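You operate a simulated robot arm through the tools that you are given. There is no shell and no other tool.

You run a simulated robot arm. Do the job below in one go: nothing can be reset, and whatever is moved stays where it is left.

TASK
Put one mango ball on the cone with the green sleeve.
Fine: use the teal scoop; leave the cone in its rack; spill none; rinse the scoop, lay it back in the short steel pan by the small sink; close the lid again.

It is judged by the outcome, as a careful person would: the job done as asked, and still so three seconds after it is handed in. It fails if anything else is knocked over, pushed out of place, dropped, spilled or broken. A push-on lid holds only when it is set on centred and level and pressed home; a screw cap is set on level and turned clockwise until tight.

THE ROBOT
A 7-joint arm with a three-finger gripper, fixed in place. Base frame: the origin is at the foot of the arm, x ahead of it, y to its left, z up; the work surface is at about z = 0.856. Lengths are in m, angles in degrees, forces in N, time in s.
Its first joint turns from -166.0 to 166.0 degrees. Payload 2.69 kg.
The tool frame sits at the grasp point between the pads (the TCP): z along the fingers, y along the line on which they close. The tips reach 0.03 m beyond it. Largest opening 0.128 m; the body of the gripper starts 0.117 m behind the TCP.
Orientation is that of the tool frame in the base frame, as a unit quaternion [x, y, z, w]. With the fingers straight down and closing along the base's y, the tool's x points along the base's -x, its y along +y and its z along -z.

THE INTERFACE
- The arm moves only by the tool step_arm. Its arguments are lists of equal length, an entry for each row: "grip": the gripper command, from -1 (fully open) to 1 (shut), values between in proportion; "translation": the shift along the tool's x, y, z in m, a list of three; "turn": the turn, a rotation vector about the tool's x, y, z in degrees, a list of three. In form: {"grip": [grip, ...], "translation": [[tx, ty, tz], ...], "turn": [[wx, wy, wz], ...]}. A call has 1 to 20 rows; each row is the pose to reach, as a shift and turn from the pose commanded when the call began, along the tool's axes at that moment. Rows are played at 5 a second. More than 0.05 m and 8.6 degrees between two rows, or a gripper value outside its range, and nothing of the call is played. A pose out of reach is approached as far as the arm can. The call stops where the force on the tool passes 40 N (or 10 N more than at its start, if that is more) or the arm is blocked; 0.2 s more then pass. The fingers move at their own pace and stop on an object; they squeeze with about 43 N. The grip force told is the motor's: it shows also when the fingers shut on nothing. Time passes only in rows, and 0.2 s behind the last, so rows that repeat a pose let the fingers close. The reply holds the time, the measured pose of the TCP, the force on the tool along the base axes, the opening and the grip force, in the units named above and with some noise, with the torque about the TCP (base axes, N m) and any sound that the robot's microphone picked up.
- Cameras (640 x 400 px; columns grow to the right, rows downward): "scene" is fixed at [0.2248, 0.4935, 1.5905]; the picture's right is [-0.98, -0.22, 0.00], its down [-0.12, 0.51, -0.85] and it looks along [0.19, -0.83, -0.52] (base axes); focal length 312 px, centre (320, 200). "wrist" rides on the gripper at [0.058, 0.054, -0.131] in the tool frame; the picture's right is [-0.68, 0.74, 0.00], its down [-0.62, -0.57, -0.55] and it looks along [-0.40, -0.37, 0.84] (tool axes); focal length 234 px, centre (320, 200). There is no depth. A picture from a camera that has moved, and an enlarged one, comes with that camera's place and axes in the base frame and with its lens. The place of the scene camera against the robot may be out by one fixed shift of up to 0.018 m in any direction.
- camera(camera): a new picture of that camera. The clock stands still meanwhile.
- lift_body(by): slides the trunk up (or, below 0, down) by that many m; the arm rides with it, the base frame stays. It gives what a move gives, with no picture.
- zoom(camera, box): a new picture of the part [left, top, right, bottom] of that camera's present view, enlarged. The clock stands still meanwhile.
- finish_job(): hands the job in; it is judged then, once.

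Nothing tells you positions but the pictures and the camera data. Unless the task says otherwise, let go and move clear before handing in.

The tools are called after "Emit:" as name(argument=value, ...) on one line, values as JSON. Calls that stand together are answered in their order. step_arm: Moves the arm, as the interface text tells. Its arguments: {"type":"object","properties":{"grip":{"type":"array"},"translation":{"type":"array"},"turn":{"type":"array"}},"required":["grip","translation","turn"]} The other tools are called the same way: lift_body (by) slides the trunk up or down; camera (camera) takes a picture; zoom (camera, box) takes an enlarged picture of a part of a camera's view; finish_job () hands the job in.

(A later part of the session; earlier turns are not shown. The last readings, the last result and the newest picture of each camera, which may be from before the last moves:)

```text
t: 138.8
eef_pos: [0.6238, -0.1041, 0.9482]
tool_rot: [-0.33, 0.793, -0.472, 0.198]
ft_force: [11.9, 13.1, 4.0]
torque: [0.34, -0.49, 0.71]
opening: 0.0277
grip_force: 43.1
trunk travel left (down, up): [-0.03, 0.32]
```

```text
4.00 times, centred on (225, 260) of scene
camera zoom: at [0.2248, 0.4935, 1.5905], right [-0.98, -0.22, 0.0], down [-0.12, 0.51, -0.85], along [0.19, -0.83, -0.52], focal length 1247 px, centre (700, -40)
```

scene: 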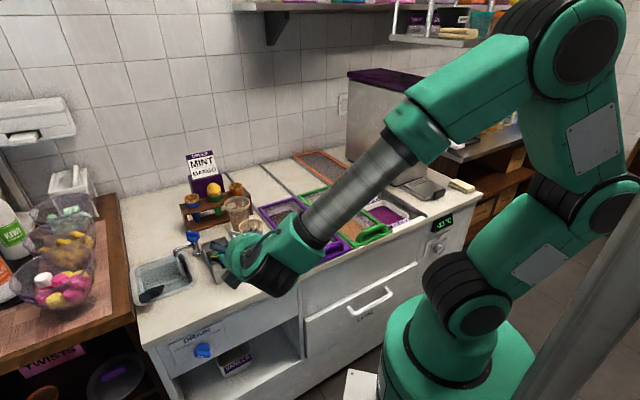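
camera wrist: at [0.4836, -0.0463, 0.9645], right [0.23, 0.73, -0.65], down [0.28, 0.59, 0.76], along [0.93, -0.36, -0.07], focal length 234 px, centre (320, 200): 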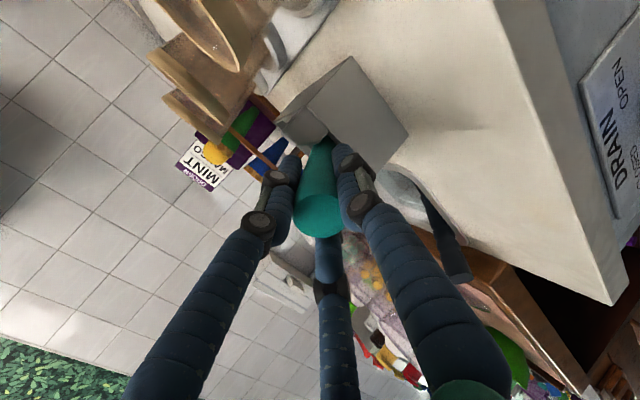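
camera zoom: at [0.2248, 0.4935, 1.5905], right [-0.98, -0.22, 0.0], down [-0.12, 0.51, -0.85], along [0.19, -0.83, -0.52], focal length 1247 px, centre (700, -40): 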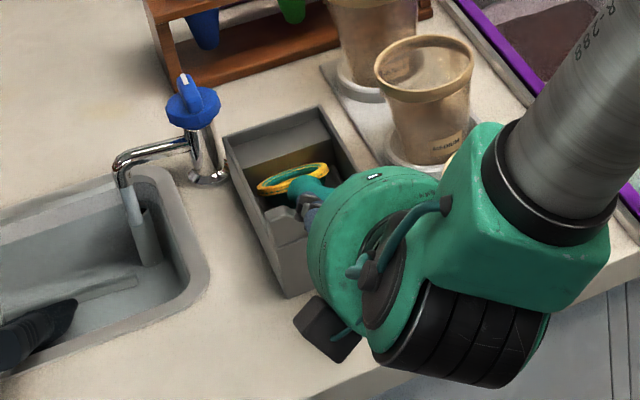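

Gripped, with a slight side load against the notch. Easing sideways and lifting straight up.

Emit:
step_arm(grip=[1, 1, 1, 1, 1, 1, 1, 1, 1], translation=[[-0.002, 0, 0], [-0.0035, -0.0044, -0.0024], [-0.0035, -0.0176, -0.0095], [-0.0035, -0.0396, -0.0214], [-0.0035, -0.066, -0.0356], [-0.0035, -0.0924, -0.0498], [-0.0035, -0.1187, -0.0641], [-0.0035, -0.1407, -0.0759], [-0.0035, -0.1407, -0.0759]], turn=[[0, 0, 0], [0, 0, 0], [0, 0, 0], [0, 0, 0], [0, 0, 0], [0, 0, 0], [0, 0, 0], [0, 0, 0], [0, 0, 0]])

Emit:
camera(camera="wrist")

Emit:
zoom(camera="wrist", box=[260, 70, 380, 150])

Emit:
zoom(camera="scene", box=[160, 180, 290, 310])

```text
t: 140.8
eef_pos: [0.6249, -0.1037, 1.1084]
tool_rot: [-0.328, 0.794, -0.472, 0.196]
ft_force: [-0.3, 0.6, -0.9]
torque: [0.06, 0.04, 0.02]
opening: 0.027
grip_force: 43.0
trunk travel left (down, up): [-0.03, 0.32]
```

```text
taken
camera wrist: at [0.4848, -0.0448, 1.1243], right [0.23, 0.73, -0.65], down [0.28, 0.59, 0.76], along [0.93, -0.36, -0.07], focal length 234 px, centre (320, 200)
```

wrist: 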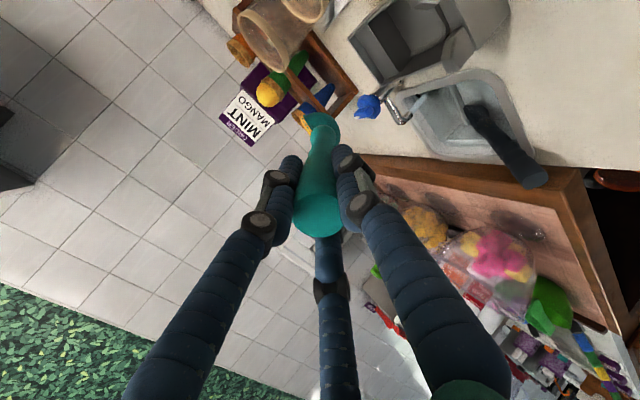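

```text
5.00 times, centred on (320, 110) of wrist
camera zoom: at [0.4848, -0.0448, 1.1243], right [0.23, 0.73, -0.65], down [0.28, 0.59, 0.76], along [0.93, -0.36, -0.07], focal length 1171 px, centre (320, 650)
```

zoom: 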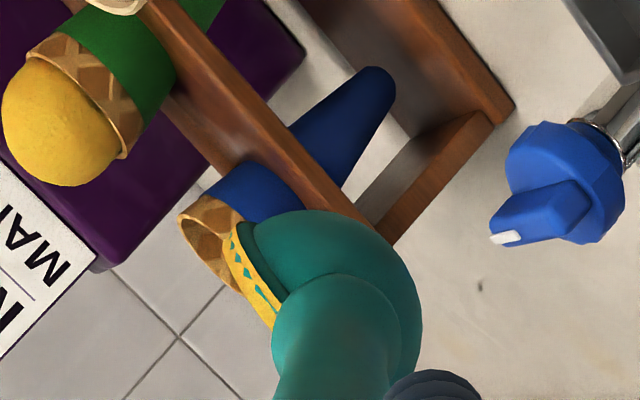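

```text
3.08 times, centred on (225, 245) of scene
camera zoom: at [0.2248, 0.4935, 1.5905], right [-0.98, -0.22, 0.0], down [-0.12, 0.51, -0.85], along [0.19, -0.83, -0.52], focal length 959 px, centre (612, 62)
```

zoom: 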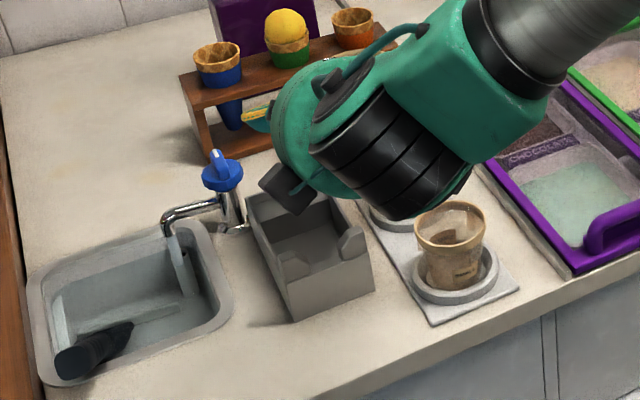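

The scoop is back in hand. Moving over to the sink, first sideways and then down.

Emit:
step_arm(grip=[1, 1, 1, 1, 1, 1, 1, 1, 1], translation=[[-0.03, -0.002, 0.004], [-0.07, -0.004, 0.008], [-0.11, -0.006, 0.012], [-0.1394, -0.009, 0.0169], [-0.1394, 0.02, 0.032], [-0.1394, 0.05, 0.048], [-0.1394, 0.07, 0.06], [-0.1394, 0.0837, 0.0671], [-0.1394, 0.0837, 0.0671]], turn=[[0, 0, 0], [0, 0, 0], [-0.8, 0, 0], [-1.6, 0, 0], [-1.6, 0, 0], [-1.6, 0, 0], [-1.6, 0, 0], [-1.6, 0, 0], [-1.6, 0, 0]])

Emit:
camera(camera="wrist")

Emit:
zoom(camera="wrist", box=[260, 20, 440, 140])

```text
t: 142.8
eef_pos: [0.738, -0.0179, 1.0018]
tool_rot: [-0.331, 0.801, -0.461, 0.192]
ft_force: [0.2, 0.0, -1.7]
torque: [0.04, 0.09, 0.01]
opening: 0.027
grip_force: 43.4
trunk travel left (down, up): [-0.03, 0.32]
```

```text
taken
camera wrist: at [0.5973, 0.04, 1.0223], right [0.22, 0.74, -0.64], down [0.3, 0.57, 0.77], along [0.93, -0.36, -0.1], focal length 234 px, centre (320, 200)
```

wrist: 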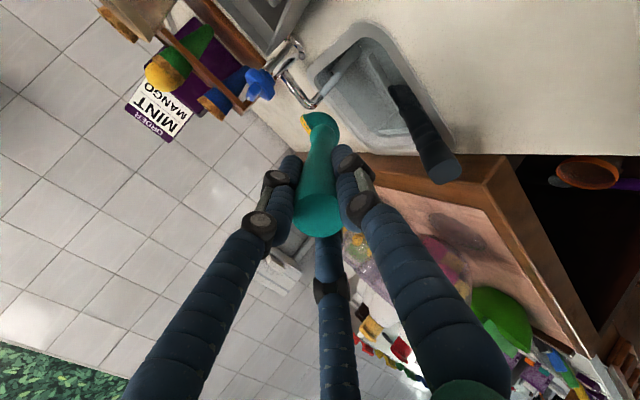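

```text
3.33 times, centred on (350, 80) of wrist
camera zoom: at [0.5973, 0.04, 1.0223], right [0.22, 0.74, -0.64], down [0.3, 0.57, 0.77], along [0.93, -0.36, -0.1], focal length 781 px, centre (220, 600)
```

zoom: 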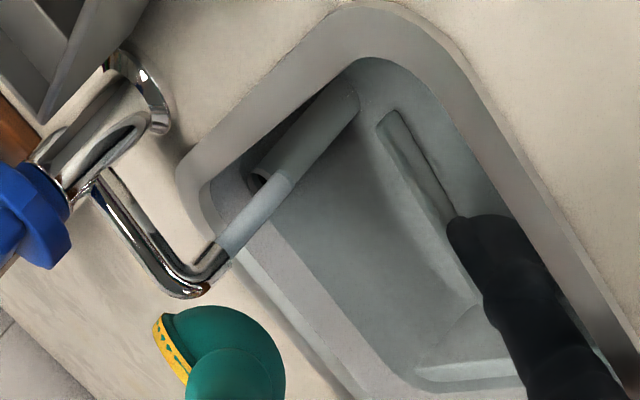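

Descending into the sink, then forward under the fuller stream, and holding there.

Emit:
step_arm(grip=[1, 1, 1, 1, 1, 1, 1, 1, 1, 1, 1, 1, 1, 1, 1, 1, 1, 1], translation=[[0, 0.02, 0.0115], [0, 0.04, 0.023], [0, 0.057, 0.033], [0, 0.0661, 0.0382], [0.002, 0.058, 0.052], [0.005, 0.05, 0.066], [0.007, 0.042, 0.08], [0.009, 0.0361, 0.0902], [0.009, 0.0361, 0.0902], [0.009, 0.0361, 0.0902], [0.009, 0.0361, 0.0902], [0.009, 0.0361, 0.0902], [0.009, 0.0361, 0.0902], [0.009, 0.0361, 0.0902], [0.009, 0.0361, 0.0902], [0.009, 0.0361, 0.0902], [0.009, 0.0361, 0.0902], [0.009, 0.0361, 0.0902]], turn=[[0, 0, 0], [0, 0, 0], [0, 0, 0], [0, 0, 0], [0, 0, 0], [0, 0, 0], [0, 0, 0], [0, 0, 0], [0, 0, 0], [0, 0, 0], [0, 0, 0], [0, 0, 0], [0, 0, 0], [0, 0, 0], [0, 0, 0], [0, 0, 0], [0, 0, 0], [0, 0, 0]])

Emit:
zoom(camera="wrist", box=[250, 70, 370, 150])

```text
t: 146.6
eef_pos: [0.7729, -0.0664, 0.9258]
tool_rot: [-0.332, 0.8, -0.462, 0.192]
ft_force: [-2.4, 12.4, 12.0]
torque: [-0.37, -1.13, 0.97]
opening: 0.0267
grip_force: 42.7
trunk travel left (down, up): [-0.03, 0.32]
```

```text
5.00 times, centred on (310, 110) of wrist
camera zoom: at [0.6327, -0.0079, 0.9454], right [0.22, 0.74, -0.64], down [0.3, 0.57, 0.77], along [0.93, -0.36, -0.1], focal length 1171 px, centre (370, 650)
```

zoom: 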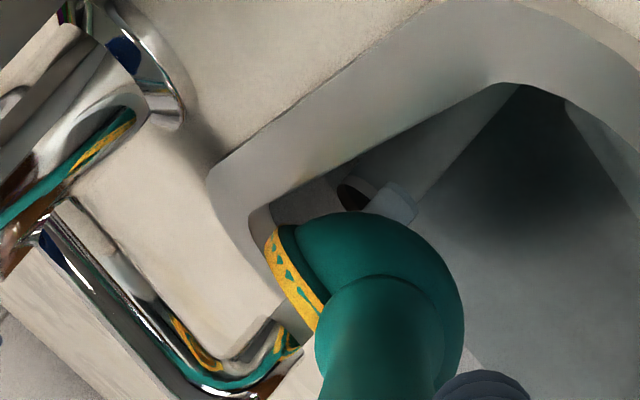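

The bowl touches the standpipe and the residue is still there. I'll lift out and study the sink at high magnification for a waterline before trying again.

Emit:
step_arm(grip=[1, 1, 1, 1, 1, 1, 1], translation=[[-0.004, 0.003, -0.02], [-0.009, 0.005, -0.05], [-0.009, -0.03, -0.07], [-0.009, -0.07, -0.09], [-0.009, -0.11, -0.11], [-0.009, -0.14, -0.125], [-0.009, -0.14, -0.125]], turn=[[0, 0, 0], [0, 0, 0], [0, 0, 0], [0, 0, 0], [0, 0, 0], [0, 0, 0], [0, 0, 0]])

Emit:
zoom(camera="scene", box=[130, 235, 200, 305])

Emit:
camera(camera="wrist")

```text
t: 148.2
eef_pos: [0.7528, -0.034, 1.1083]
tool_rot: [-0.331, 0.801, -0.461, 0.191]
ft_force: [0.0, 0.0, -0.8]
torque: [0.05, 0.06, 0.02]
opening: 0.0268
grip_force: 42.7
trunk travel left (down, up): [-0.03, 0.32]
```

```text
5.71 times, centred on (165, 270) of scene
camera zoom: at [0.2248, 0.4935, 1.5905], right [-0.98, -0.22, 0.0], down [-0.12, 0.51, -0.85], along [0.19, -0.83, -0.52], focal length 1781 px, centre (1206, -200)
```

zoom: 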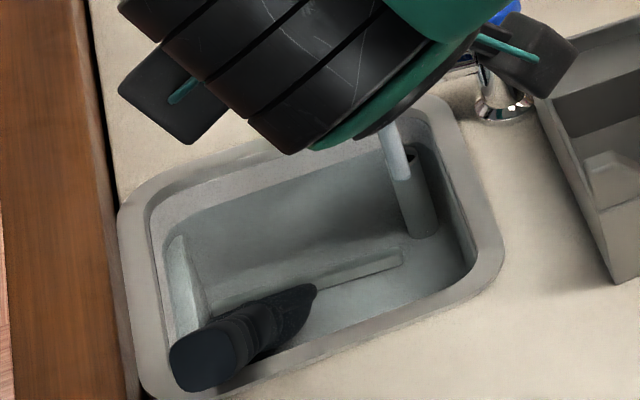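

```text
taken
camera wrist: at [0.6131, 0.0241, 1.1298], right [0.22, 0.74, -0.64], down [0.3, 0.57, 0.77], along [0.93, -0.36, -0.1], focal length 234 px, centre (320, 200)
```

wrist: 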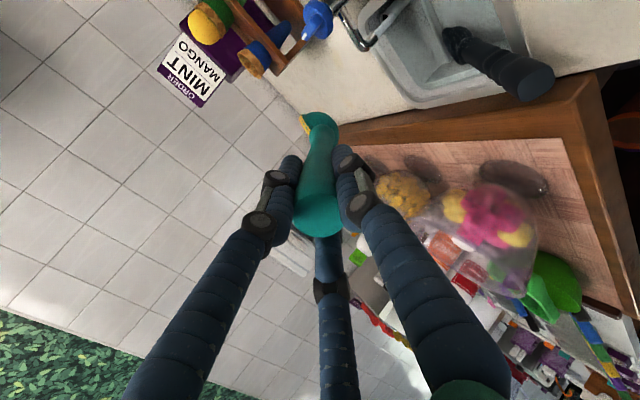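

Emit:
zoom(camera="wrist", box=[280, 95, 360, 150])

Emit:
zoom(camera="wrist", box=[330, 0, 450, 110])

```text
7.27 times, centred on (320, 122) of wrist
camera zoom: at [0.6131, 0.0241, 1.1298], right [0.22, 0.74, -0.64], down [0.3, 0.57, 0.77], along [0.93, -0.36, -0.1], focal length 1703 px, centre (320, 764)
```

zoom: 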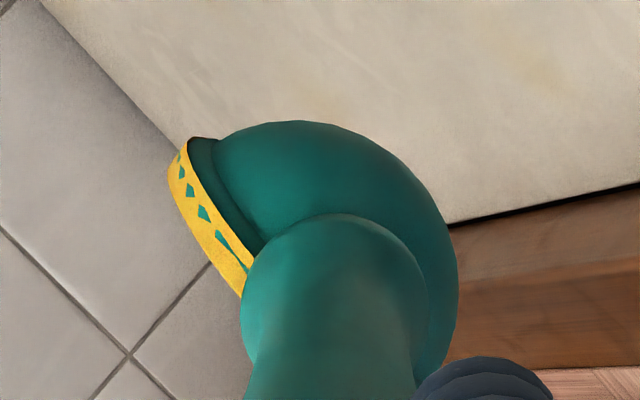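

```text
3.64 times, centred on (390, 55) of wrist
camera zoom: at [0.6131, 0.0241, 1.1298], right [0.22, 0.74, -0.64], down [0.3, 0.57, 0.77], along [0.93, -0.36, -0.1], focal length 852 px, centre (66, 727)
```

zoom: 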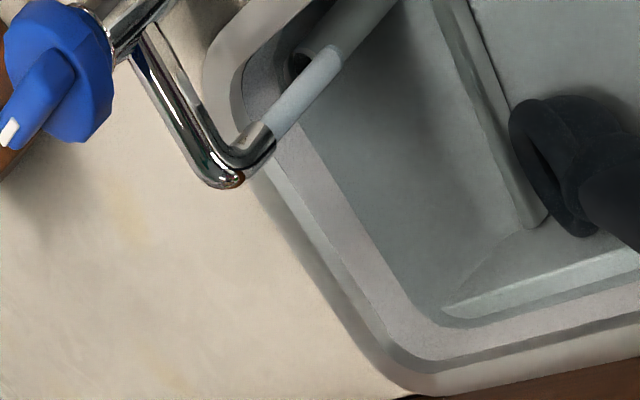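

I can now see a clear waterline: the well is filled to about z 0.828, where the stream ends. My dunk had no effect, so I'll centre the bowl right in the full stream and hold it several seconds.

Emit:
step_arm(grip=[1, 1, 1, 1, 1, 1, 1, 1, 1, 1, 1, 1, 1, 1, 1, 1, 1, 1, 1, 1], translation=[[0, 0.04, 0.01], [0, 0.0785, 0.0208], [0, 0.11, 0.04], [0, 0.14, 0.056], [0, 0.1642, 0.0703], [0.003, 0.1542, 0.0934], [0.01, 0.1448, 0.1168], [0.0138, 0.1389, 0.1289], [0.0138, 0.1389, 0.1289], [0.0138, 0.1389, 0.1289], [0.0138, 0.1389, 0.1289], [0.0138, 0.1389, 0.1289], [0.0138, 0.1389, 0.1289], [0.0138, 0.1389, 0.1289], [0.0138, 0.1389, 0.1289], [0.0138, 0.1389, 0.1289], [0.0138, 0.1389, 0.1289], [0.0138, 0.1389, 0.1289], [0.0138, 0.1389, 0.1289], [0.0138, 0.1389, 0.1289]], turn=[[0, 0, 0], [0, 0, 0], [0, 0, 0], [0, 0, 0], [0, 0, 0], [0, 0, 0], [1.5, 0, 0], [3, 0, 0], [3, 0, 0], [3, 0, 0], [3, 0, 0], [3, 0, 0], [3, 0, 0], [3, 0, 0], [3, 0, 0], [3, 0, 0], [3, 0, 0], [3, 0, 0], [3, 0, 0], [3, 0, 0]])

Emit:
zoom(camera="wrist", box=[250, 70, 370, 150])

```text
t: 152.4
eef_pos: [0.7748, -0.072, 0.9249]
tool_rot: [-0.326, 0.788, -0.482, 0.201]
ft_force: [-7.7, 11.7, -6.8]
torque: [1.23, 0.92, 0.39]
opening: 0.027
grip_force: 42.6
trunk travel left (down, up): [-0.03, 0.32]
```

```text
5.00 times, centred on (310, 110) of wrist
camera zoom: at [0.634, -0.0125, 0.9379], right [0.24, 0.72, -0.66], down [0.27, 0.6, 0.75], along [0.93, -0.36, -0.05], focal length 1171 px, centre (370, 650)
```

zoom: 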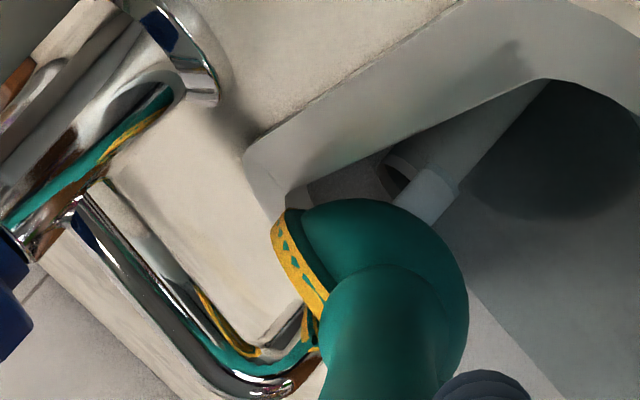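

Emit:
step_arm(grip=[1, 1, 1, 1, 1, 1, 1, 1, 1, 1, 1, 1, 1, 1, 1, 1, 1, 1, 1, 1], translation=[[0, 0.001, -0.002], [0, 0.001, -0.002], [0, 0.001, -0.002], [0, 0.001, -0.002], [0, 0.001, -0.002], [0, 0.001, -0.002], [0, 0.001, -0.002], [0, 0.001, -0.002], [0, 0.001, -0.002], [0, 0.001, -0.002], [0, 0.001, -0.002], [0, 0.001, -0.002], [0, 0.001, -0.002], [0, 0.001, -0.002], [0, 0.001, -0.002], [0, 0.001, -0.002], [0, 0.001, -0.002], [0, 0.001, -0.002], [0, 0.001, -0.002], [0, 0.001, -0.002]], turn=[[0, 0, 0], [0, 0, 0], [0, 0, 0], [0, 0, 0], [0, 0, 0], [0, 0, 0], [0, 0, 0], [0, 0, 0], [0, 0, 0], [0, 0, 0], [0, 0, 0], [0, 0, 0], [0, 0, 0], [0, 0, 0], [0, 0, 0], [0, 0, 0], [0, 0, 0], [0, 0, 0], [0, 0, 0], [0, 0, 0]])

Emit:
zoom(camera="wrist", box=[250, 70, 370, 150])

```text
t: 156.6
eef_pos: [0.7733, -0.0694, 0.9252]
tool_rot: [-0.326, 0.788, -0.482, 0.2]
ft_force: [-0.4, -0.3, -0.8]
torque: [0.07, 0.08, 0.02]
opening: 0.0267
grip_force: 43.0
trunk travel left (down, up): [-0.03, 0.32]
```

```text
5.00 times, centred on (310, 110) of wrist
camera zoom: at [0.632, -0.0112, 0.9374], right [0.24, 0.72, -0.66], down [0.27, 0.6, 0.75], along [0.93, -0.36, -0.05], focal length 1171 px, centre (370, 650)
```

zoom: 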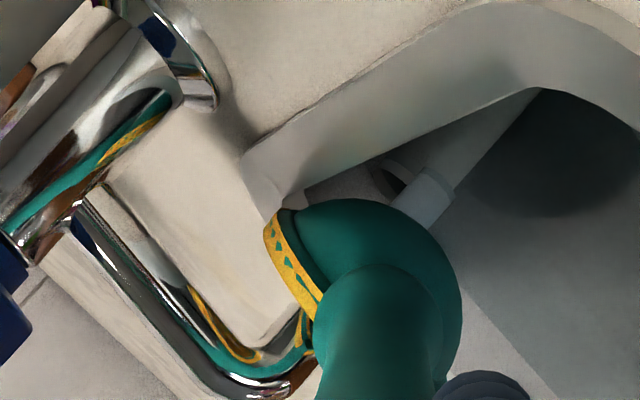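

The stream alone doesn't do it. With the tap now at full flow, I'll dunk the bowl well under the surface again and swish longer.

Emit:
step_arm(grip=[1, 1, 1, 1, 1, 1, 1, 1, 1, 1, 1, 1, 1, 1, 1, 1, 1, 1, 1, 1], translation=[[-0.003, 0.004, -0.02], [-0.005, 0.007, -0.038], [-0.0063, 0.0093, -0.0514], [-0.0063, -0.0077, -0.0472], [-0.0063, -0.0247, -0.043], [-0.0063, -0.0417, -0.0388], [-0.0063, -0.0588, -0.0345], [-0.0063, -0.0359, -0.0228], [-0.0063, -0.013, -0.0112], [-0.0063, 0.0098, 0.0005], [-0.0063, 0.0098, 0.0005], [-0.0015, 0.0053, 0.0094], [-0.0063, 0.0098, 0.0005], [-0.0105, 0.0143, -0.0084], [-0.0063, 0.0098, 0.0005], [-0.0015, 0.0053, 0.0094], [-0.0063, 0.0098, 0.0005], [-0.0105, 0.0143, -0.0084], [-0.0063, 0.0098, 0.0005], [-0.0063, 0.0098, 0.0005]], turn=[[0, 0, 0], [0, 0, 0], [0, 0, 0], [-7, 0, 0], [-14, 0, 0], [-21, 0, 0], [-28, 0, 0], [-28, 0, 0], [-28, 0, 0], [-28, 0, 0], [-28, 0, 0], [-28, 0, 0], [-28, 0, 0], [-28, 0, 0], [-28, 0, 0], [-28, 0, 0], [-28, 0, 0], [-28, 0, 0], [-28, 0, 0], [-28, 0, 0]])

Emit:
zoom(camera="wrist", box=[250, 70, 370, 150])

Emit:
zoom(camera="scene", box=[140, 230, 210, 300])

```text
t: 160.8
eef_pos: [0.7727, -0.0618, 0.9164]
tool_rot: [-0.365, 0.881, -0.277, 0.115]
ft_force: [0.7, 2.1, 9.0]
torque: [-0.41, -0.71, 0.12]
opening: 0.027
grip_force: 42.8
trunk travel left (down, up): [-0.03, 0.32]
```

```text
5.00 times, centred on (310, 110) of wrist
camera zoom: at [0.6478, -0.0191, 0.9937], right [0.05, 0.91, -0.42], down [0.54, 0.33, 0.77], along [0.84, -0.27, -0.47], focal length 1171 px, centre (370, 650)
```

zoom: 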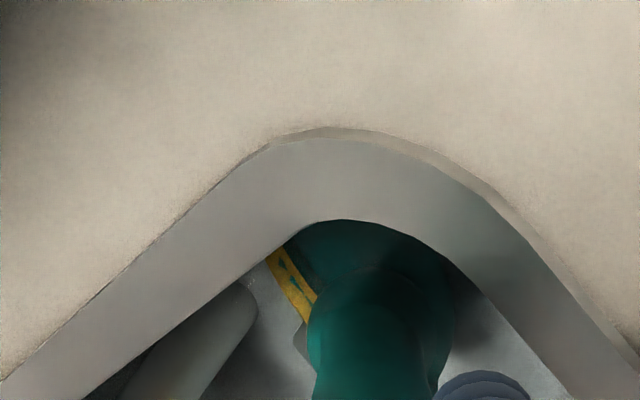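

```text
5.71 times, centred on (175, 265) of scene
camera zoom: at [0.2248, 0.4935, 1.5905], right [-0.98, -0.22, 0.0], down [-0.12, 0.51, -0.85], along [0.19, -0.83, -0.52], focal length 1781 px, centre (1149, -171)
```

zoom: 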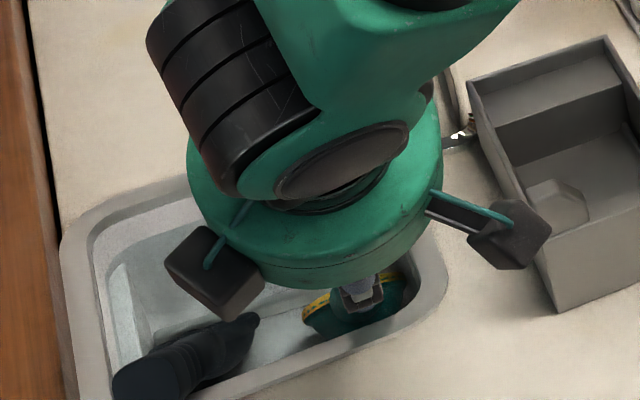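

No change yet, and the bowl is just touching the well floor. I'll raise it a few mm and keep it submerged for several seconds with a gentle twist.

Emit:
step_arm(grip=[1, 1, 1, 1, 1, 1, 1, 1, 1, 1, 1, 1, 1, 1, 1, 1, 1, 1, 1, 1], translation=[[0, -0.0034, -0.005], [0, -0.0034, -0.005], [0, -0.0034, -0.005], [0, -0.0034, -0.005], [0, -0.0034, -0.005], [0, -0.0034, -0.005], [0, -0.0034, -0.005], [0, -0.0034, -0.005], [0, -0.0034, -0.005], [0, -0.0034, -0.005], [0, -0.0034, -0.005], [0, -0.0034, -0.005], [0, -0.0034, -0.005], [0, -0.0034, -0.005], [0, -0.0034, -0.005], [0, -0.0034, -0.005], [0, -0.0034, -0.005], [0, -0.0034, -0.005], [0, -0.0034, -0.005], [0, -0.0034, -0.005]], turn=[[0, 0, 5], [0, 0, 10], [0, 0, 15], [0, 0, 20], [0, 0, 25], [0, 0, 30], [0, 0, 30], [0, 0, 25], [0, 0, 20], [0, 0, 15], [0, 0, 10], [0, 0, 5], [0, 0, 0], [0, 0, -5], [0, 0, -10], [0, 0, -15], [0, 0, -20], [0, 0, -14], [0, 0, -7], [0, 0, 0]])

Emit:
zoom(camera="wrist", box=[250, 70, 370, 150])

```text
t: 165.0
eef_pos: [0.7732, -0.0635, 0.921]
tool_rot: [-0.365, 0.882, -0.276, 0.115]
ft_force: [0.3, -0.5, -1.6]
torque: [0.04, 0.02, 0.0]
opening: 0.0267
grip_force: 42.6
trunk travel left (down, up): [-0.03, 0.32]
```

```text
5.00 times, centred on (310, 110) of wrist
camera zoom: at [0.6479, -0.0199, 0.9988], right [0.05, 0.91, -0.42], down [0.54, 0.33, 0.77], along [0.84, -0.27, -0.47], focal length 1171 px, centre (370, 650)
```

zoom: 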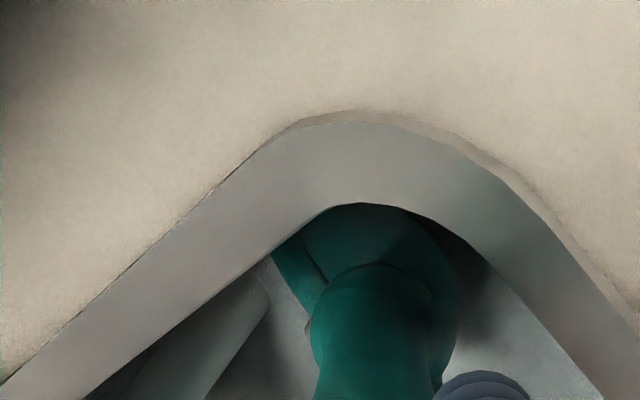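

The yellow has disappeared from the ring, so the dunk worked. I'll lift out and confirm the bowl is clean inside.

Emit:
step_arm(grip=[1, 1, 1, 1, 1, 1, 1, 1], translation=[[0, -0.0115, -0.0164], [0, -0.0287, -0.041], [0, -0.0517, -0.0737], [0, -0.0746, -0.1065], [0, -0.0918, -0.131], [0, -0.109, -0.1556], [0, -0.1148, -0.1638], [0, -0.1148, -0.1638]], turn=[[0, 0, 0], [0, 0, 0], [0, 0, 0], [0, 0, 0], [0, 0, 0], [0, 0, 0], [0, 0, 0], [0, 0, 0]])

Emit:
zoom(camera="wrist", box=[270, 80, 370, 150])

Emit:
zoom(camera="scene", box=[130, 190, 230, 290])

```text
t: 166.8
eef_pos: [0.7732, -0.0626, 1.1209]
tool_rot: [-0.365, 0.882, -0.277, 0.115]
ft_force: [0.3, -0.4, -1.6]
torque: [0.0, 0.03, 0.03]
opening: 0.0267
grip_force: 42.9
trunk travel left (down, up): [-0.03, 0.32]
```

```text
5.71 times, centred on (320, 115) of wrist
camera zoom: at [0.6479, -0.0194, 1.1989], right [0.05, 0.91, -0.42], down [0.54, 0.33, 0.77], along [0.84, -0.27, -0.47], focal length 1338 px, centre (320, 686)
```

zoom: 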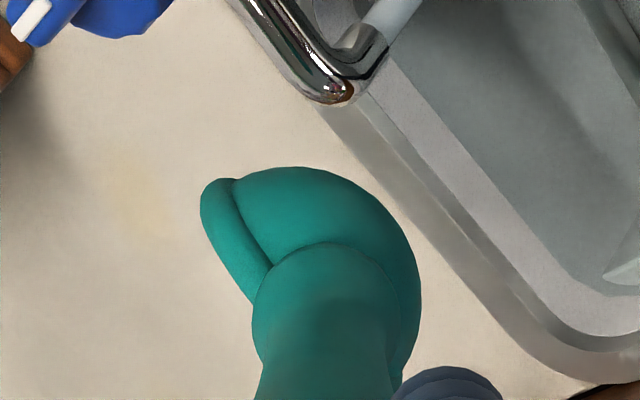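

```text
4.00 times, centred on (180, 240) of scene
camera zoom: at [0.2248, 0.4935, 1.5905], right [-0.98, -0.22, 0.0], down [-0.12, 0.51, -0.85], along [0.19, -0.83, -0.52], focal length 1247 px, centre (880, 40)
```

zoom: 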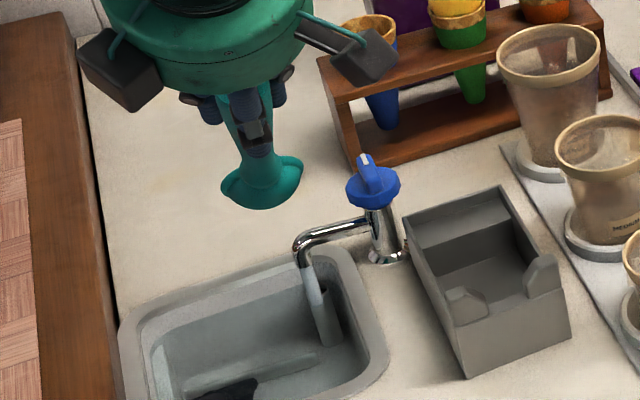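

The bowl is clean. Carrying the scoop back above its pan in the original attitude.

Emit:
step_arm(grip=[1, 1, 1, 1, 1, 1, 1], translation=[[0.02, 0.01, -0.004], [0.05, 0.025, -0.011], [0.08, 0.04, -0.018], [0.107, 0.056, -0.024], [0.125, 0.066, -0.028], [0.1345, 0.0714, -0.0305], [0.1345, 0.0714, -0.0305]], turn=[[4, 0, 0], [9.5, 0, 0], [15, 0, 0], [20.5, 0, 0], [24, 0, 0], [26.7, 0, 0], [26.7, 0, 0]])

Emit:
camera(camera="wrist")

Emit:
zoom(camera="scene", box=[160, 180, 290, 310])

```text
t: 168.4
eef_pos: [0.6233, -0.1055, 1.1051]
tool_rot: [-0.328, 0.793, -0.474, 0.197]
ft_force: [-0.2, -0.1, -1.2]
torque: [0.07, 0.08, 0.03]
opening: 0.0265
grip_force: 43.3
trunk travel left (down, up): [-0.03, 0.32]
```

```text
taken
camera wrist: at [0.4828, -0.0462, 1.1207], right [0.23, 0.73, -0.65], down [0.28, 0.59, 0.76], along [0.93, -0.36, -0.07], focal length 234 px, centre (320, 200)
```

wrist: 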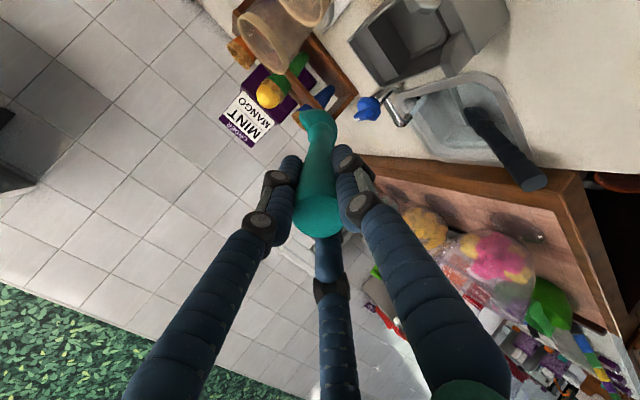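

```text
3.08 times, centred on (225, 245) of scene
camera zoom: at [0.2248, 0.4935, 1.5905], right [-0.98, -0.22, 0.0], down [-0.12, 0.51, -0.85], along [0.19, -0.83, -0.52], focal length 959 px, centre (612, 62)
```

zoom: 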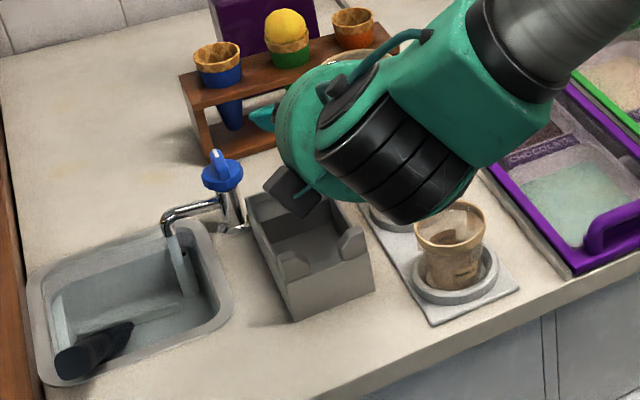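

Emit:
step_arm(grip=[1, 1, 1, 1, 1, 1, 1, 1], translation=[[-0.0015, 0.0352, 0.019], [-0.0034, 0.0704, 0.038], [-0.0034, 0.0967, 0.0522], [-0.0034, 0.1143, 0.0617], [-0.0034, 0.1231, 0.0664], [-0.0034, 0.1319, 0.0712], [-0.0034, 0.1363, 0.0736], [-0.0034, 0.1363, 0.0736]], turn=[[0, 0, 0], [0, 0, 0], [0, 0, 0], [0, 0, 0], [0, 0, 0], [0, 0, 0], [0, 0, 0], [0, 0, 0]])

Emit:
zoom(camera="scene", box=[160, 210, 290, 310])

Emit:
camera(camera="wrist")

```text
t: 169.8
eef_pos: [0.6279, -0.1007, 0.9662]
tool_rot: [-0.327, 0.792, -0.475, 0.2]
ft_force: [-22.1, 17.2, 16.9]
torque: [-0.73, -0.48, -0.4]
opening: 0.027
grip_force: 43.2
trunk travel left (down, up): [-0.03, 0.32]
stopped in row 6: the force on the tool passed its limit at 43 N (the readings are from after the stop); the commanded pose is now the measured one
```

```text
4.00 times, centred on (225, 260) of scene
camera zoom: at [0.2248, 0.4935, 1.5905], right [-0.98, -0.22, 0.0], down [-0.12, 0.51, -0.85], along [0.19, -0.83, -0.52], focal length 1247 px, centre (700, -40)
```

zoom: 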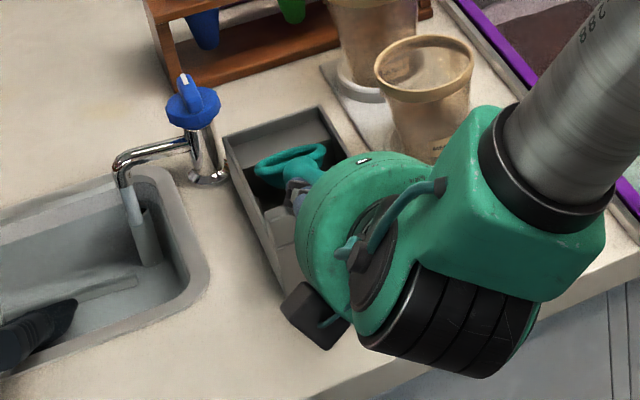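

```text
taken
camera wrist: at [0.487, -0.0421, 0.9796], right [0.24, 0.72, -0.65], down [0.28, 0.59, 0.76], along [0.93, -0.36, -0.06], focal length 234 px, centre (320, 200)
```

wrist: 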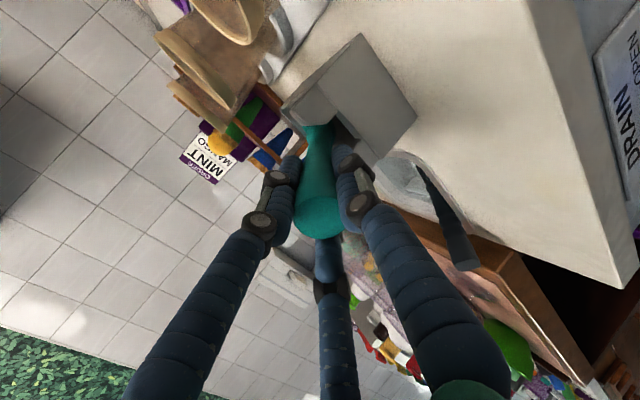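

The scoop met the pan's inner step slightly early. I'll raise a bit, shift back a few mm to where I re-gripped it, and lower gently.

Emit:
step_arm(grip=[1, 1, 1, 1], translation=[[0, -0.006, -0.004], [0.002, -0.012, -0.01], [0.004, -0.0134, -0.0122], [0.004, -0.0134, -0.0122]], turn=[[0, 0, 0], [0, 0, 0], [0, 0, 0], [0, 0, 0]])

Emit:
camera(camera="wrist")

Emit:
zoom(camera="wrist", box=[270, 60, 400, 160])

Emit:
zoom(camera="scene", box=[195, 225, 255, 285])

```text
t: 170.8
eef_pos: [0.6224, -0.1015, 0.9792]
tool_rot: [-0.327, 0.793, -0.475, 0.198]
ft_force: [-0.7, -0.6, -1.9]
torque: [0.06, 0.04, 0.0]
opening: 0.0265
grip_force: 43.1
trunk travel left (down, up): [-0.03, 0.32]
```

```text
taken
camera wrist: at [0.4814, -0.043, 0.9955], right [0.23, 0.73, -0.65], down [0.28, 0.59, 0.76], along [0.93, -0.36, -0.07], focal length 234 px, centre (320, 200)
```

wrist: 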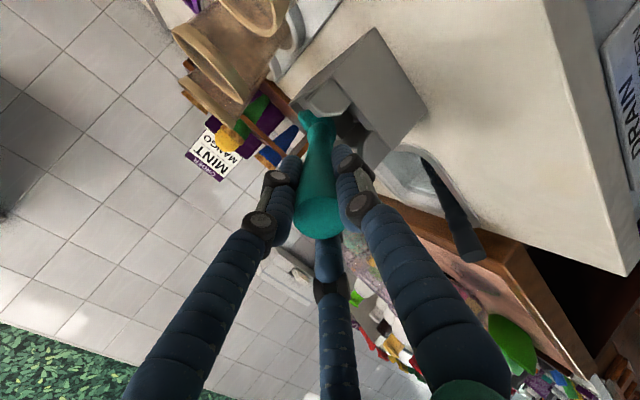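

```text
4.00 times, centred on (335, 110) of wrist
camera zoom: at [0.4814, -0.043, 0.9955], right [0.23, 0.73, -0.65], down [0.28, 0.59, 0.76], along [0.93, -0.36, -0.07], focal length 937 px, centre (260, 560)
```

zoom: 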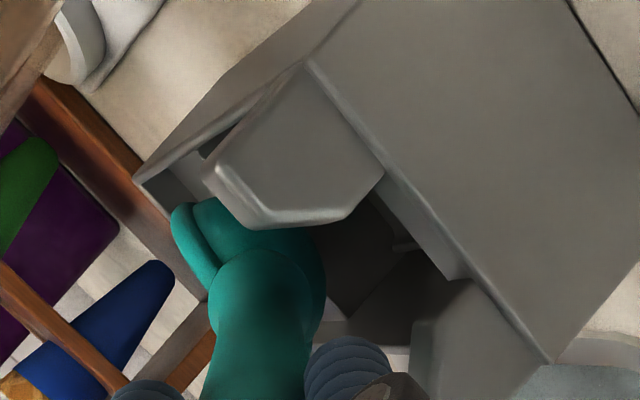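

```text
6.67 times, centred on (225, 255) of scene
camera zoom: at [0.2248, 0.4935, 1.5905], right [-0.98, -0.22, 0.0], down [-0.12, 0.51, -0.85], along [0.19, -0.83, -0.52], focal length 2078 px, centre (953, -167)
```

zoom: 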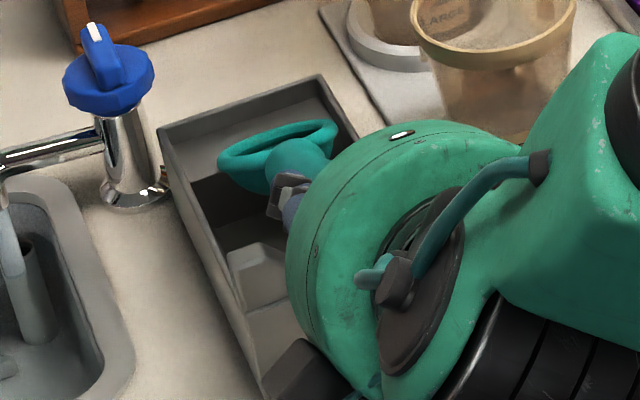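

I'll try again a few mm further back, lowering in small steps.

Emit:
step_arm(grip=[1, 1, 1, 1, 1, 1], translation=[[-0.0011, 0.006, 0.001], [-0.0022, 0.0118, 0.0036], [-0.0022, 0.0171, 0.0065], [-0.0022, 0.0224, 0.0093], [-0.0022, 0.0268, 0.0117], [-0.0022, 0.0268, 0.0117]], turn=[[0, 0, 0], [0, 0, 0], [0, 0, 0], [0, 0, 0], [0, 0, 0], [0, 0, 0]])

Emit:
zoom(camera="wrist", box=[270, 60, 400, 160])

Emit:
zoom(camera="scene", box=[195, 225, 255, 285])

```text
t: 172.2
eef_pos: [0.6225, -0.0979, 0.9509]
tool_rot: [-0.328, 0.793, -0.475, 0.198]
ft_force: [0.9, -0.2, -0.4]
torque: [0.03, 0.06, -0.01]
opening: 0.0265
grip_force: 42.5
trunk travel left (down, up): [-0.03, 0.32]
```

```text
4.00 times, centred on (335, 110) of wrist
camera zoom: at [0.4816, -0.0394, 0.9662], right [0.23, 0.73, -0.65], down [0.28, 0.59, 0.76], along [0.93, -0.36, -0.06], focal length 937 px, centre (260, 560)
```

zoom: 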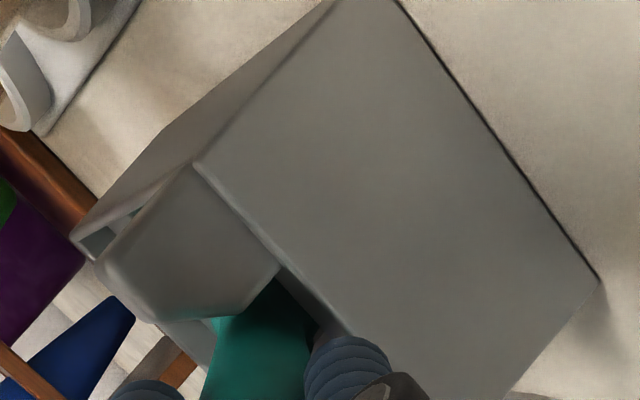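

```text
6.67 times, centred on (225, 255) of scene
camera zoom: at [0.2248, 0.4935, 1.5905], right [-0.98, -0.22, 0.0], down [-0.12, 0.51, -0.85], along [0.19, -0.83, -0.52], focal length 2078 px, centre (953, -167)
```

zoom: 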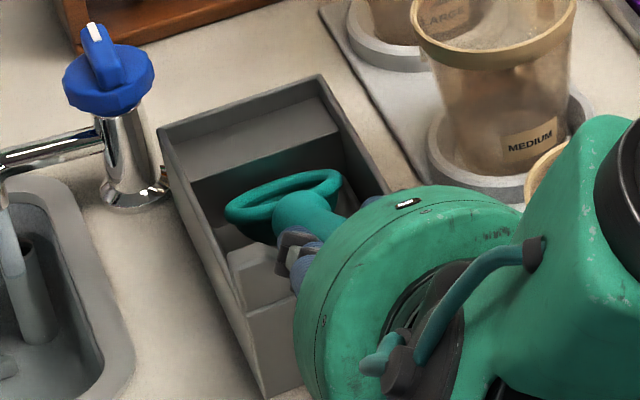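

No contact now. Lowering the last few mm until it rests, then releasing.

Emit:
step_arm(grip=[1, 1, 1, 1], translation=[[0, 0.0013, 0.0007], [0, 0.0026, 0.0014], [0, 0.0035, 0.0019], [0, 0.0035, 0.0019]], turn=[[0, 0, 0], [0, 0, 0], [0, 0, 0], [0, 0, 0]])

```text
t: 173.2
eef_pos: [0.6234, -0.0983, 0.9487]
tool_rot: [-0.326, 0.792, -0.476, 0.199]
ft_force: [3.8, -6.9, 20.8]
torque: [-1.19, -1.03, -0.08]
opening: 0.0267
grip_force: 42.5
trunk travel left (down, up): [-0.03, 0.32]
```

It's resting on the notch. Opening gently and backing away along the handle axis.

Emit:
step_arm(grip=[1, 0.55, 0.4, 0.2, 0, -0.3, -0.3, -0.3, -0.3, -0.3, -0.3, -0.3, -0.3], translation=[[0, -0.001, -0.0005], [0, -0.001, -0.0005], [0, -0.001, -0.0005], [0, -0.001, -0.0005], [0, -0.001, -0.0005], [0, -0.001, -0.0005], [0, -0.001, -0.0005], [0, -0.001, -0.02], [0, -0.001, -0.045], [0, -0.001, -0.07], [0, -0.001, -0.09], [0, -0.03, -0.11], [0, -0.06, -0.13]], turn=[[0, 0, 0], [0, 0, 0], [0, 0, 0], [0, 0, 0], [0, 0, 0], [0, 0, 0], [0, 0, 0], [0, 0, 0], [0, 0, 0], [0, 0, 0], [0, 0, 0], [0, 0, 0], [0, 0, 0]])

Emit:
zoom(camera="scene", box=[165, 220, 265, 300])

Emit:
camera(camera="wrist")

```text
t: 176.0
eef_pos: [0.5617, -0.0377, 1.0615]
tool_rot: [-0.327, 0.793, -0.475, 0.198]
ft_force: [0.6, 0.0, 0.6]
torque: [-0.04, 0.0, -0.06]
opening: 0.0833
grip_force: 0.0
trunk travel left (down, up): [-0.03, 0.32]
```

```text
5.00 times, centred on (215, 260) of scene
camera zoom: at [0.2248, 0.4935, 1.5905], right [-0.98, -0.22, 0.0], down [-0.12, 0.51, -0.85], along [0.19, -0.83, -0.52], focal length 1558 px, centre (845, -100)
```

zoom: 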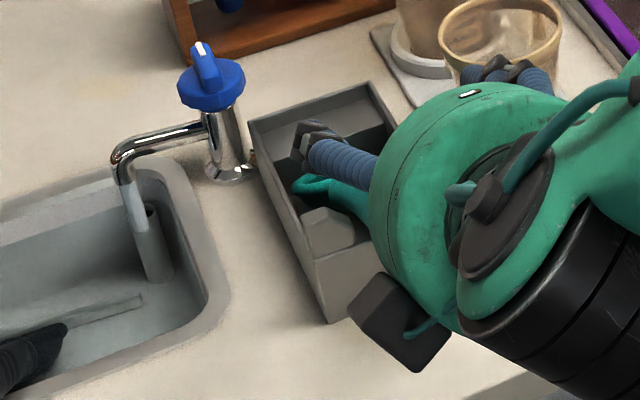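

```text
taken
camera wrist: at [0.421, 0.0217, 1.0768], right [0.23, 0.73, -0.65], down [0.28, 0.59, 0.76], along [0.93, -0.36, -0.07], focal length 234 px, centre (320, 200)
```

wrist: 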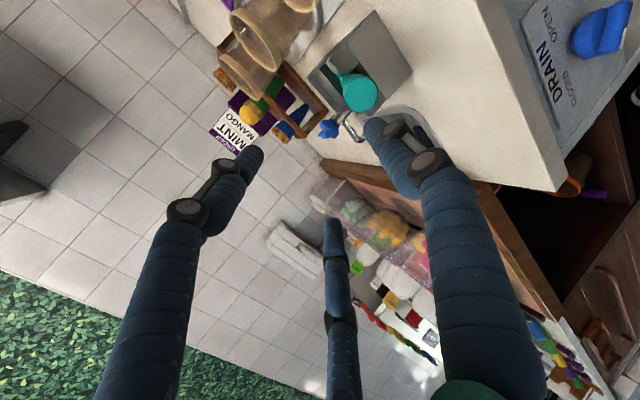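

The scoop is laid back, clean, in its pan. Now I'll shut the tap: tool down and back over the knob, fingers across the bar.

Emit:
step_arm(grip=[-0.3, -0.3, -0.3, -0.3, -0.3, -0.3, -0.3, -0.3, -0.3], translation=[[0, -0.02, -0.011], [0, -0.04, -0.022], [0, -0.06, -0.033], [0, -0.08, -0.043], [0, -0.095, -0.052], [0, -0.1055, -0.0572], [0, -0.1055, -0.0572], [0, -0.1055, -0.0572], [0, -0.1055, -0.0572]], turn=[[-7.7, 0, 0], [-15.4, 0, 0], [-23.1, 0, 0], [-30.8, 0, 0], [-38.5, 0, 0], [-46.2, 0, 0], [-53.9, 0, 0], [-61.7, 0, 0], [-61.7, 0, 0]])

Emit:
step_arm(grip=[-0.3, -0.3, 0, 0.3, 0.3, 0.3, 0.3, 0.3, 0.3, 0.3, 0.3, 0.3, 0.3], translation=[[-0.004, -0.025, 0], [-0.009, -0.055, 0], [-0.015, -0.09, 0], [-0.022, -0.125, 0], [-0.028, -0.16, 0], [-0.034, -0.195, 0], [-0.04, -0.23, 0.01], [-0.045, -0.26, 0.025], [-0.05, -0.285, 0.045], [-0.0533, -0.3, 0.065], [-0.0533, -0.3093, 0.08], [-0.0533, -0.3093, 0.08], [-0.0533, -0.3093, 0.08]], turn=[[0, 0, 7.5], [0, 0, 15.5], [0, 0, 23.5], [0, 0, 31.5], [0, 0, 39.5], [0, 0, 47.5], [0, 0, 55.5], [0, 0, 63.5], [0, 0, 71.5], [0, 0, 79.5], [0, 0, 87.5], [0, 0, 93.2], [0, 0, 93.2]])

Emit:
camera(camera="wrist")

Emit:
zoom(camera="scene", box=[140, 180, 260, 300])

```text
t: 178.0
eef_pos: [0.561, -0.0366, 1.1803]
tool_rot: [-0.383, 0.924, 0.0, 0.002]
ft_force: [0.1, 0.5, -0.4]
torque: [0.04, 0.05, 0.01]
opening: 0.0833
grip_force: 0.0
trunk travel left (down, up): [-0.03, 0.32]
```

```text
t: 180.8
eef_pos: [0.8181, -0.2176, 1.1028]
tool_rot: [0.409, 0.913, 0.001, 0.003]
ft_force: [-0.2, -1.3, 0.1]
torque: [-0.02, -0.02, -0.01]
opening: 0.0449
grip_force: 0.1
trunk travel left (down, up): [-0.03, 0.32]
```

```text
taken
camera wrist: at [0.8177, -0.1376, 1.2354], right [1.0, -0.01, 0.01], down [-0.02, -0.84, 0.55], along [0.0, -0.55, -0.84], focal length 234 px, centre (320, 200)
```

wrist: 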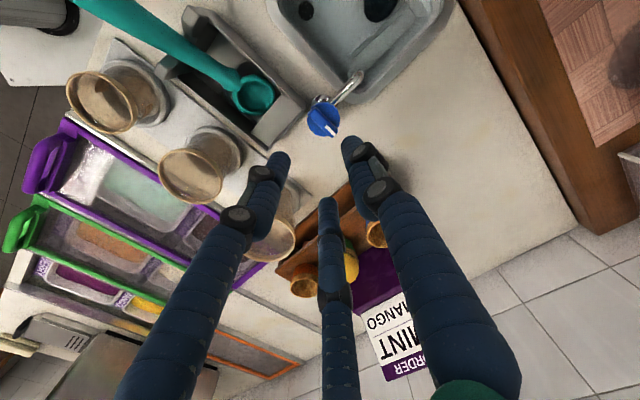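

```text
3.33 times, centred on (200, 240) of scene
camera zoom: at [0.2248, 0.4935, 1.5905], right [-0.98, -0.22, 0.0], down [-0.12, 0.51, -0.85], along [0.19, -0.83, -0.52], focal length 1039 px, centre (720, 67)
```

zoom: 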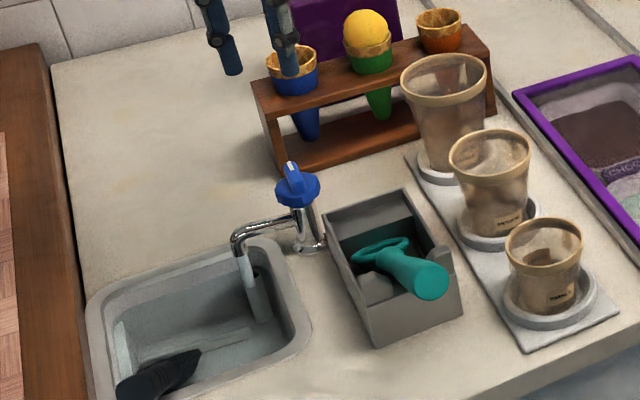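

Scoop lies well in its pan. Lowering onto the knob and gripping.

Emit:
step_arm(grip=[0.3, 0.3, 0.3, 0.3, 0.3, 0.5, 0.7, 1, 1], translation=[[0, 0, 0.04], [0, 0, 0.08], [0, 0, 0.11], [0, 0, 0.13], [0, 0, 0.1386], [0, 0, 0.1386], [0, 0, 0.1386], [0, 0, 0.1386], [0, 0, 0.1386]], turn=[[0, 0, 0], [0, 0, 0], [0, 0, 0], [0, 0, 0], [0, 0, 0], [0, 0, 0], [0, 0, 0], [0, 0, 0], [0, 0, 0]])

Emit:
zoom(camera="wrist", box=[250, 100, 450, 240])

```text
t: 182.8
eef_pos: [0.8165, -0.2195, 0.9634]
tool_rot: [0.409, 0.913, 0.002, 0.001]
ft_force: [-7.8, 0.5, -1.6]
torque: [0.04, 0.16, 0.69]
opening: 0.0225
grip_force: 44.9
trunk travel left (down, up): [-0.03, 0.32]
```

```text
2.86 times, centred on (350, 170) of wrist
camera zoom: at [0.8179, -0.1392, 1.095], right [1.0, -0.01, 0.0], down [-0.01, -0.84, 0.55], along [0.0, -0.55, -0.84], focal length 669 px, centre (234, 286)
```

zoom: 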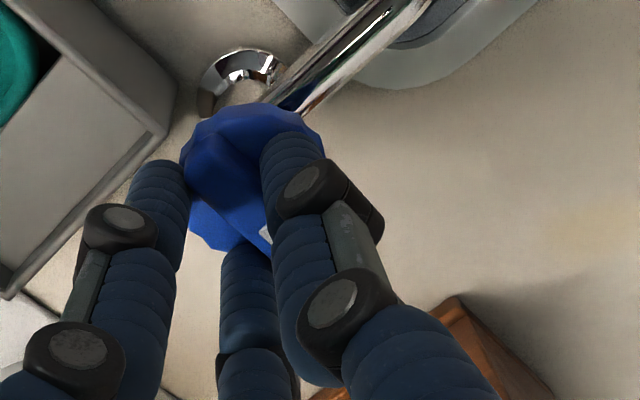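

Turning the tap counter-clockwise toward closed.

Emit:
step_arm(grip=[1, 1, 1, 1, 1, 1, 1, 1, 1], translation=[[0, 0, 0], [0, 0, 0], [-0.0005, 0.0004, 0], [-0.001, 0.0008, 0], [-0.0015, 0.001, 0], [-0.002, 0.0014, 0], [-0.0022, 0.0018, 0], [-0.0024, 0.002, 0], [-0.0024, 0.002, 0]], turn=[[0, 0, -5], [0, 0, -10], [0, 0, -15], [0, 0, -20], [0, 0, -25], [0, 0, -30], [0, 0, -35], [0, 0, -40], [0, 0, -45]])

Emit:
zoom(camera="scene", box=[140, 220, 220, 300])

```text
t: 184.9
eef_pos: [0.8201, -0.2221, 0.9626]
tool_rot: [0.03, 1.0, 0.0, 0.002]
ft_force: [1.5, -8.6, -3.9]
torque: [-0.32, -0.09, -0.01]
opening: 0.0215
grip_force: 45.1
trunk travel left (down, up): [-0.03, 0.32]
stopped in row 9: the force on the tool passed its limit at 40 N (the readings are from after the stop); the commanded pose is now the measured one
```

```text
5.00 times, centred on (180, 260) of scene
camera zoom: at [0.2248, 0.4935, 1.5905], right [-0.98, -0.22, 0.0], down [-0.12, 0.51, -0.85], along [0.19, -0.83, -0.52], focal length 1558 px, centre (1020, -100)
```

zoom: 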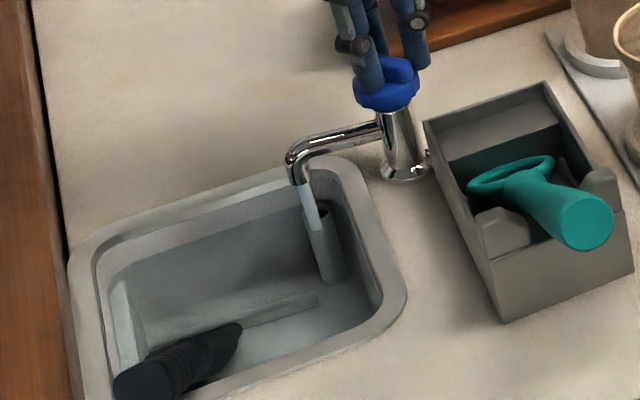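

Emit:
step_arm(grip=[1, 1, 1, 1, 1, 1, 1, 1, 1], translation=[[0, 0, 0], [-0.0005, 0, 0], [-0.001, 0.0, 0], [-0.0015, 0.0, 0], [-0.002, 0.0, 0], [-0.0025, 0.0, 0], [-0.003, 0.0, 0], [-0.003, 0.0, 0], [-0.003, 0, 0]], turn=[[0, 0, -5], [0, 0, -10], [0, 0, -15], [0, 0, -20], [0, 0, -25], [0, 0, -30], [0, 0, -35], [0, 0, -40], [0, 0, -44]])

Emit:
zoom(camera="scene", box=[140, 220, 220, 300])

```text
t: 186.9
eef_pos: [0.8241, -0.2216, 0.963]
tool_rot: [-0.349, 0.937, 0.0, 0.001]
ft_force: [9.3, -24.0, -8.2]
torque: [-0.26, -0.51, -0.05]
opening: 0.0216
grip_force: 45.0
trunk travel left (down, up): [-0.03, 0.32]
```

```text
5.00 times, centred on (180, 260) of scene
camera zoom: at [0.2248, 0.4935, 1.5905], right [-0.98, -0.22, 0.0], down [-0.12, 0.51, -0.85], along [0.19, -0.83, -0.52], focal length 1558 px, centre (1020, -100)
```

zoom: 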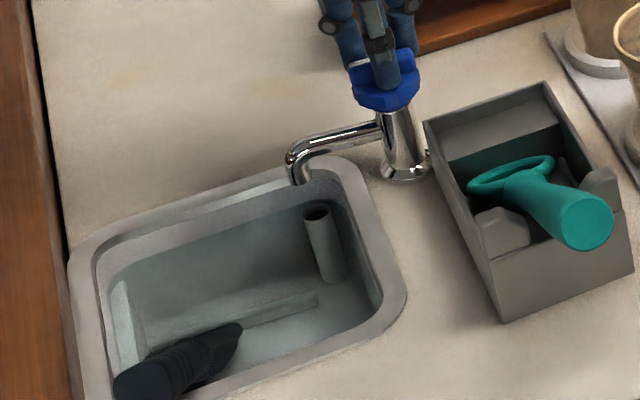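

The stream has stopped. A few more degrees to seat the knob at its closed stop.

Emit:
step_arm(grip=[1, 1, 1], translation=[[0, 0, 0], [0, 0, 0], [0, 0, 0]], turn=[[0, 0, -1.5], [0, 0, -3], [0, 0, -4]])

```text
t: 187.7
eef_pos: [0.824, -0.222, 0.9624]
tool_rot: [-0.38, 0.925, -0.001, 0.002]
ft_force: [14.8, -19.1, -6.1]
torque: [-0.36, -0.39, -0.05]
opening: 0.0218
grip_force: 44.7
trunk travel left (down, up): [-0.03, 0.32]
```

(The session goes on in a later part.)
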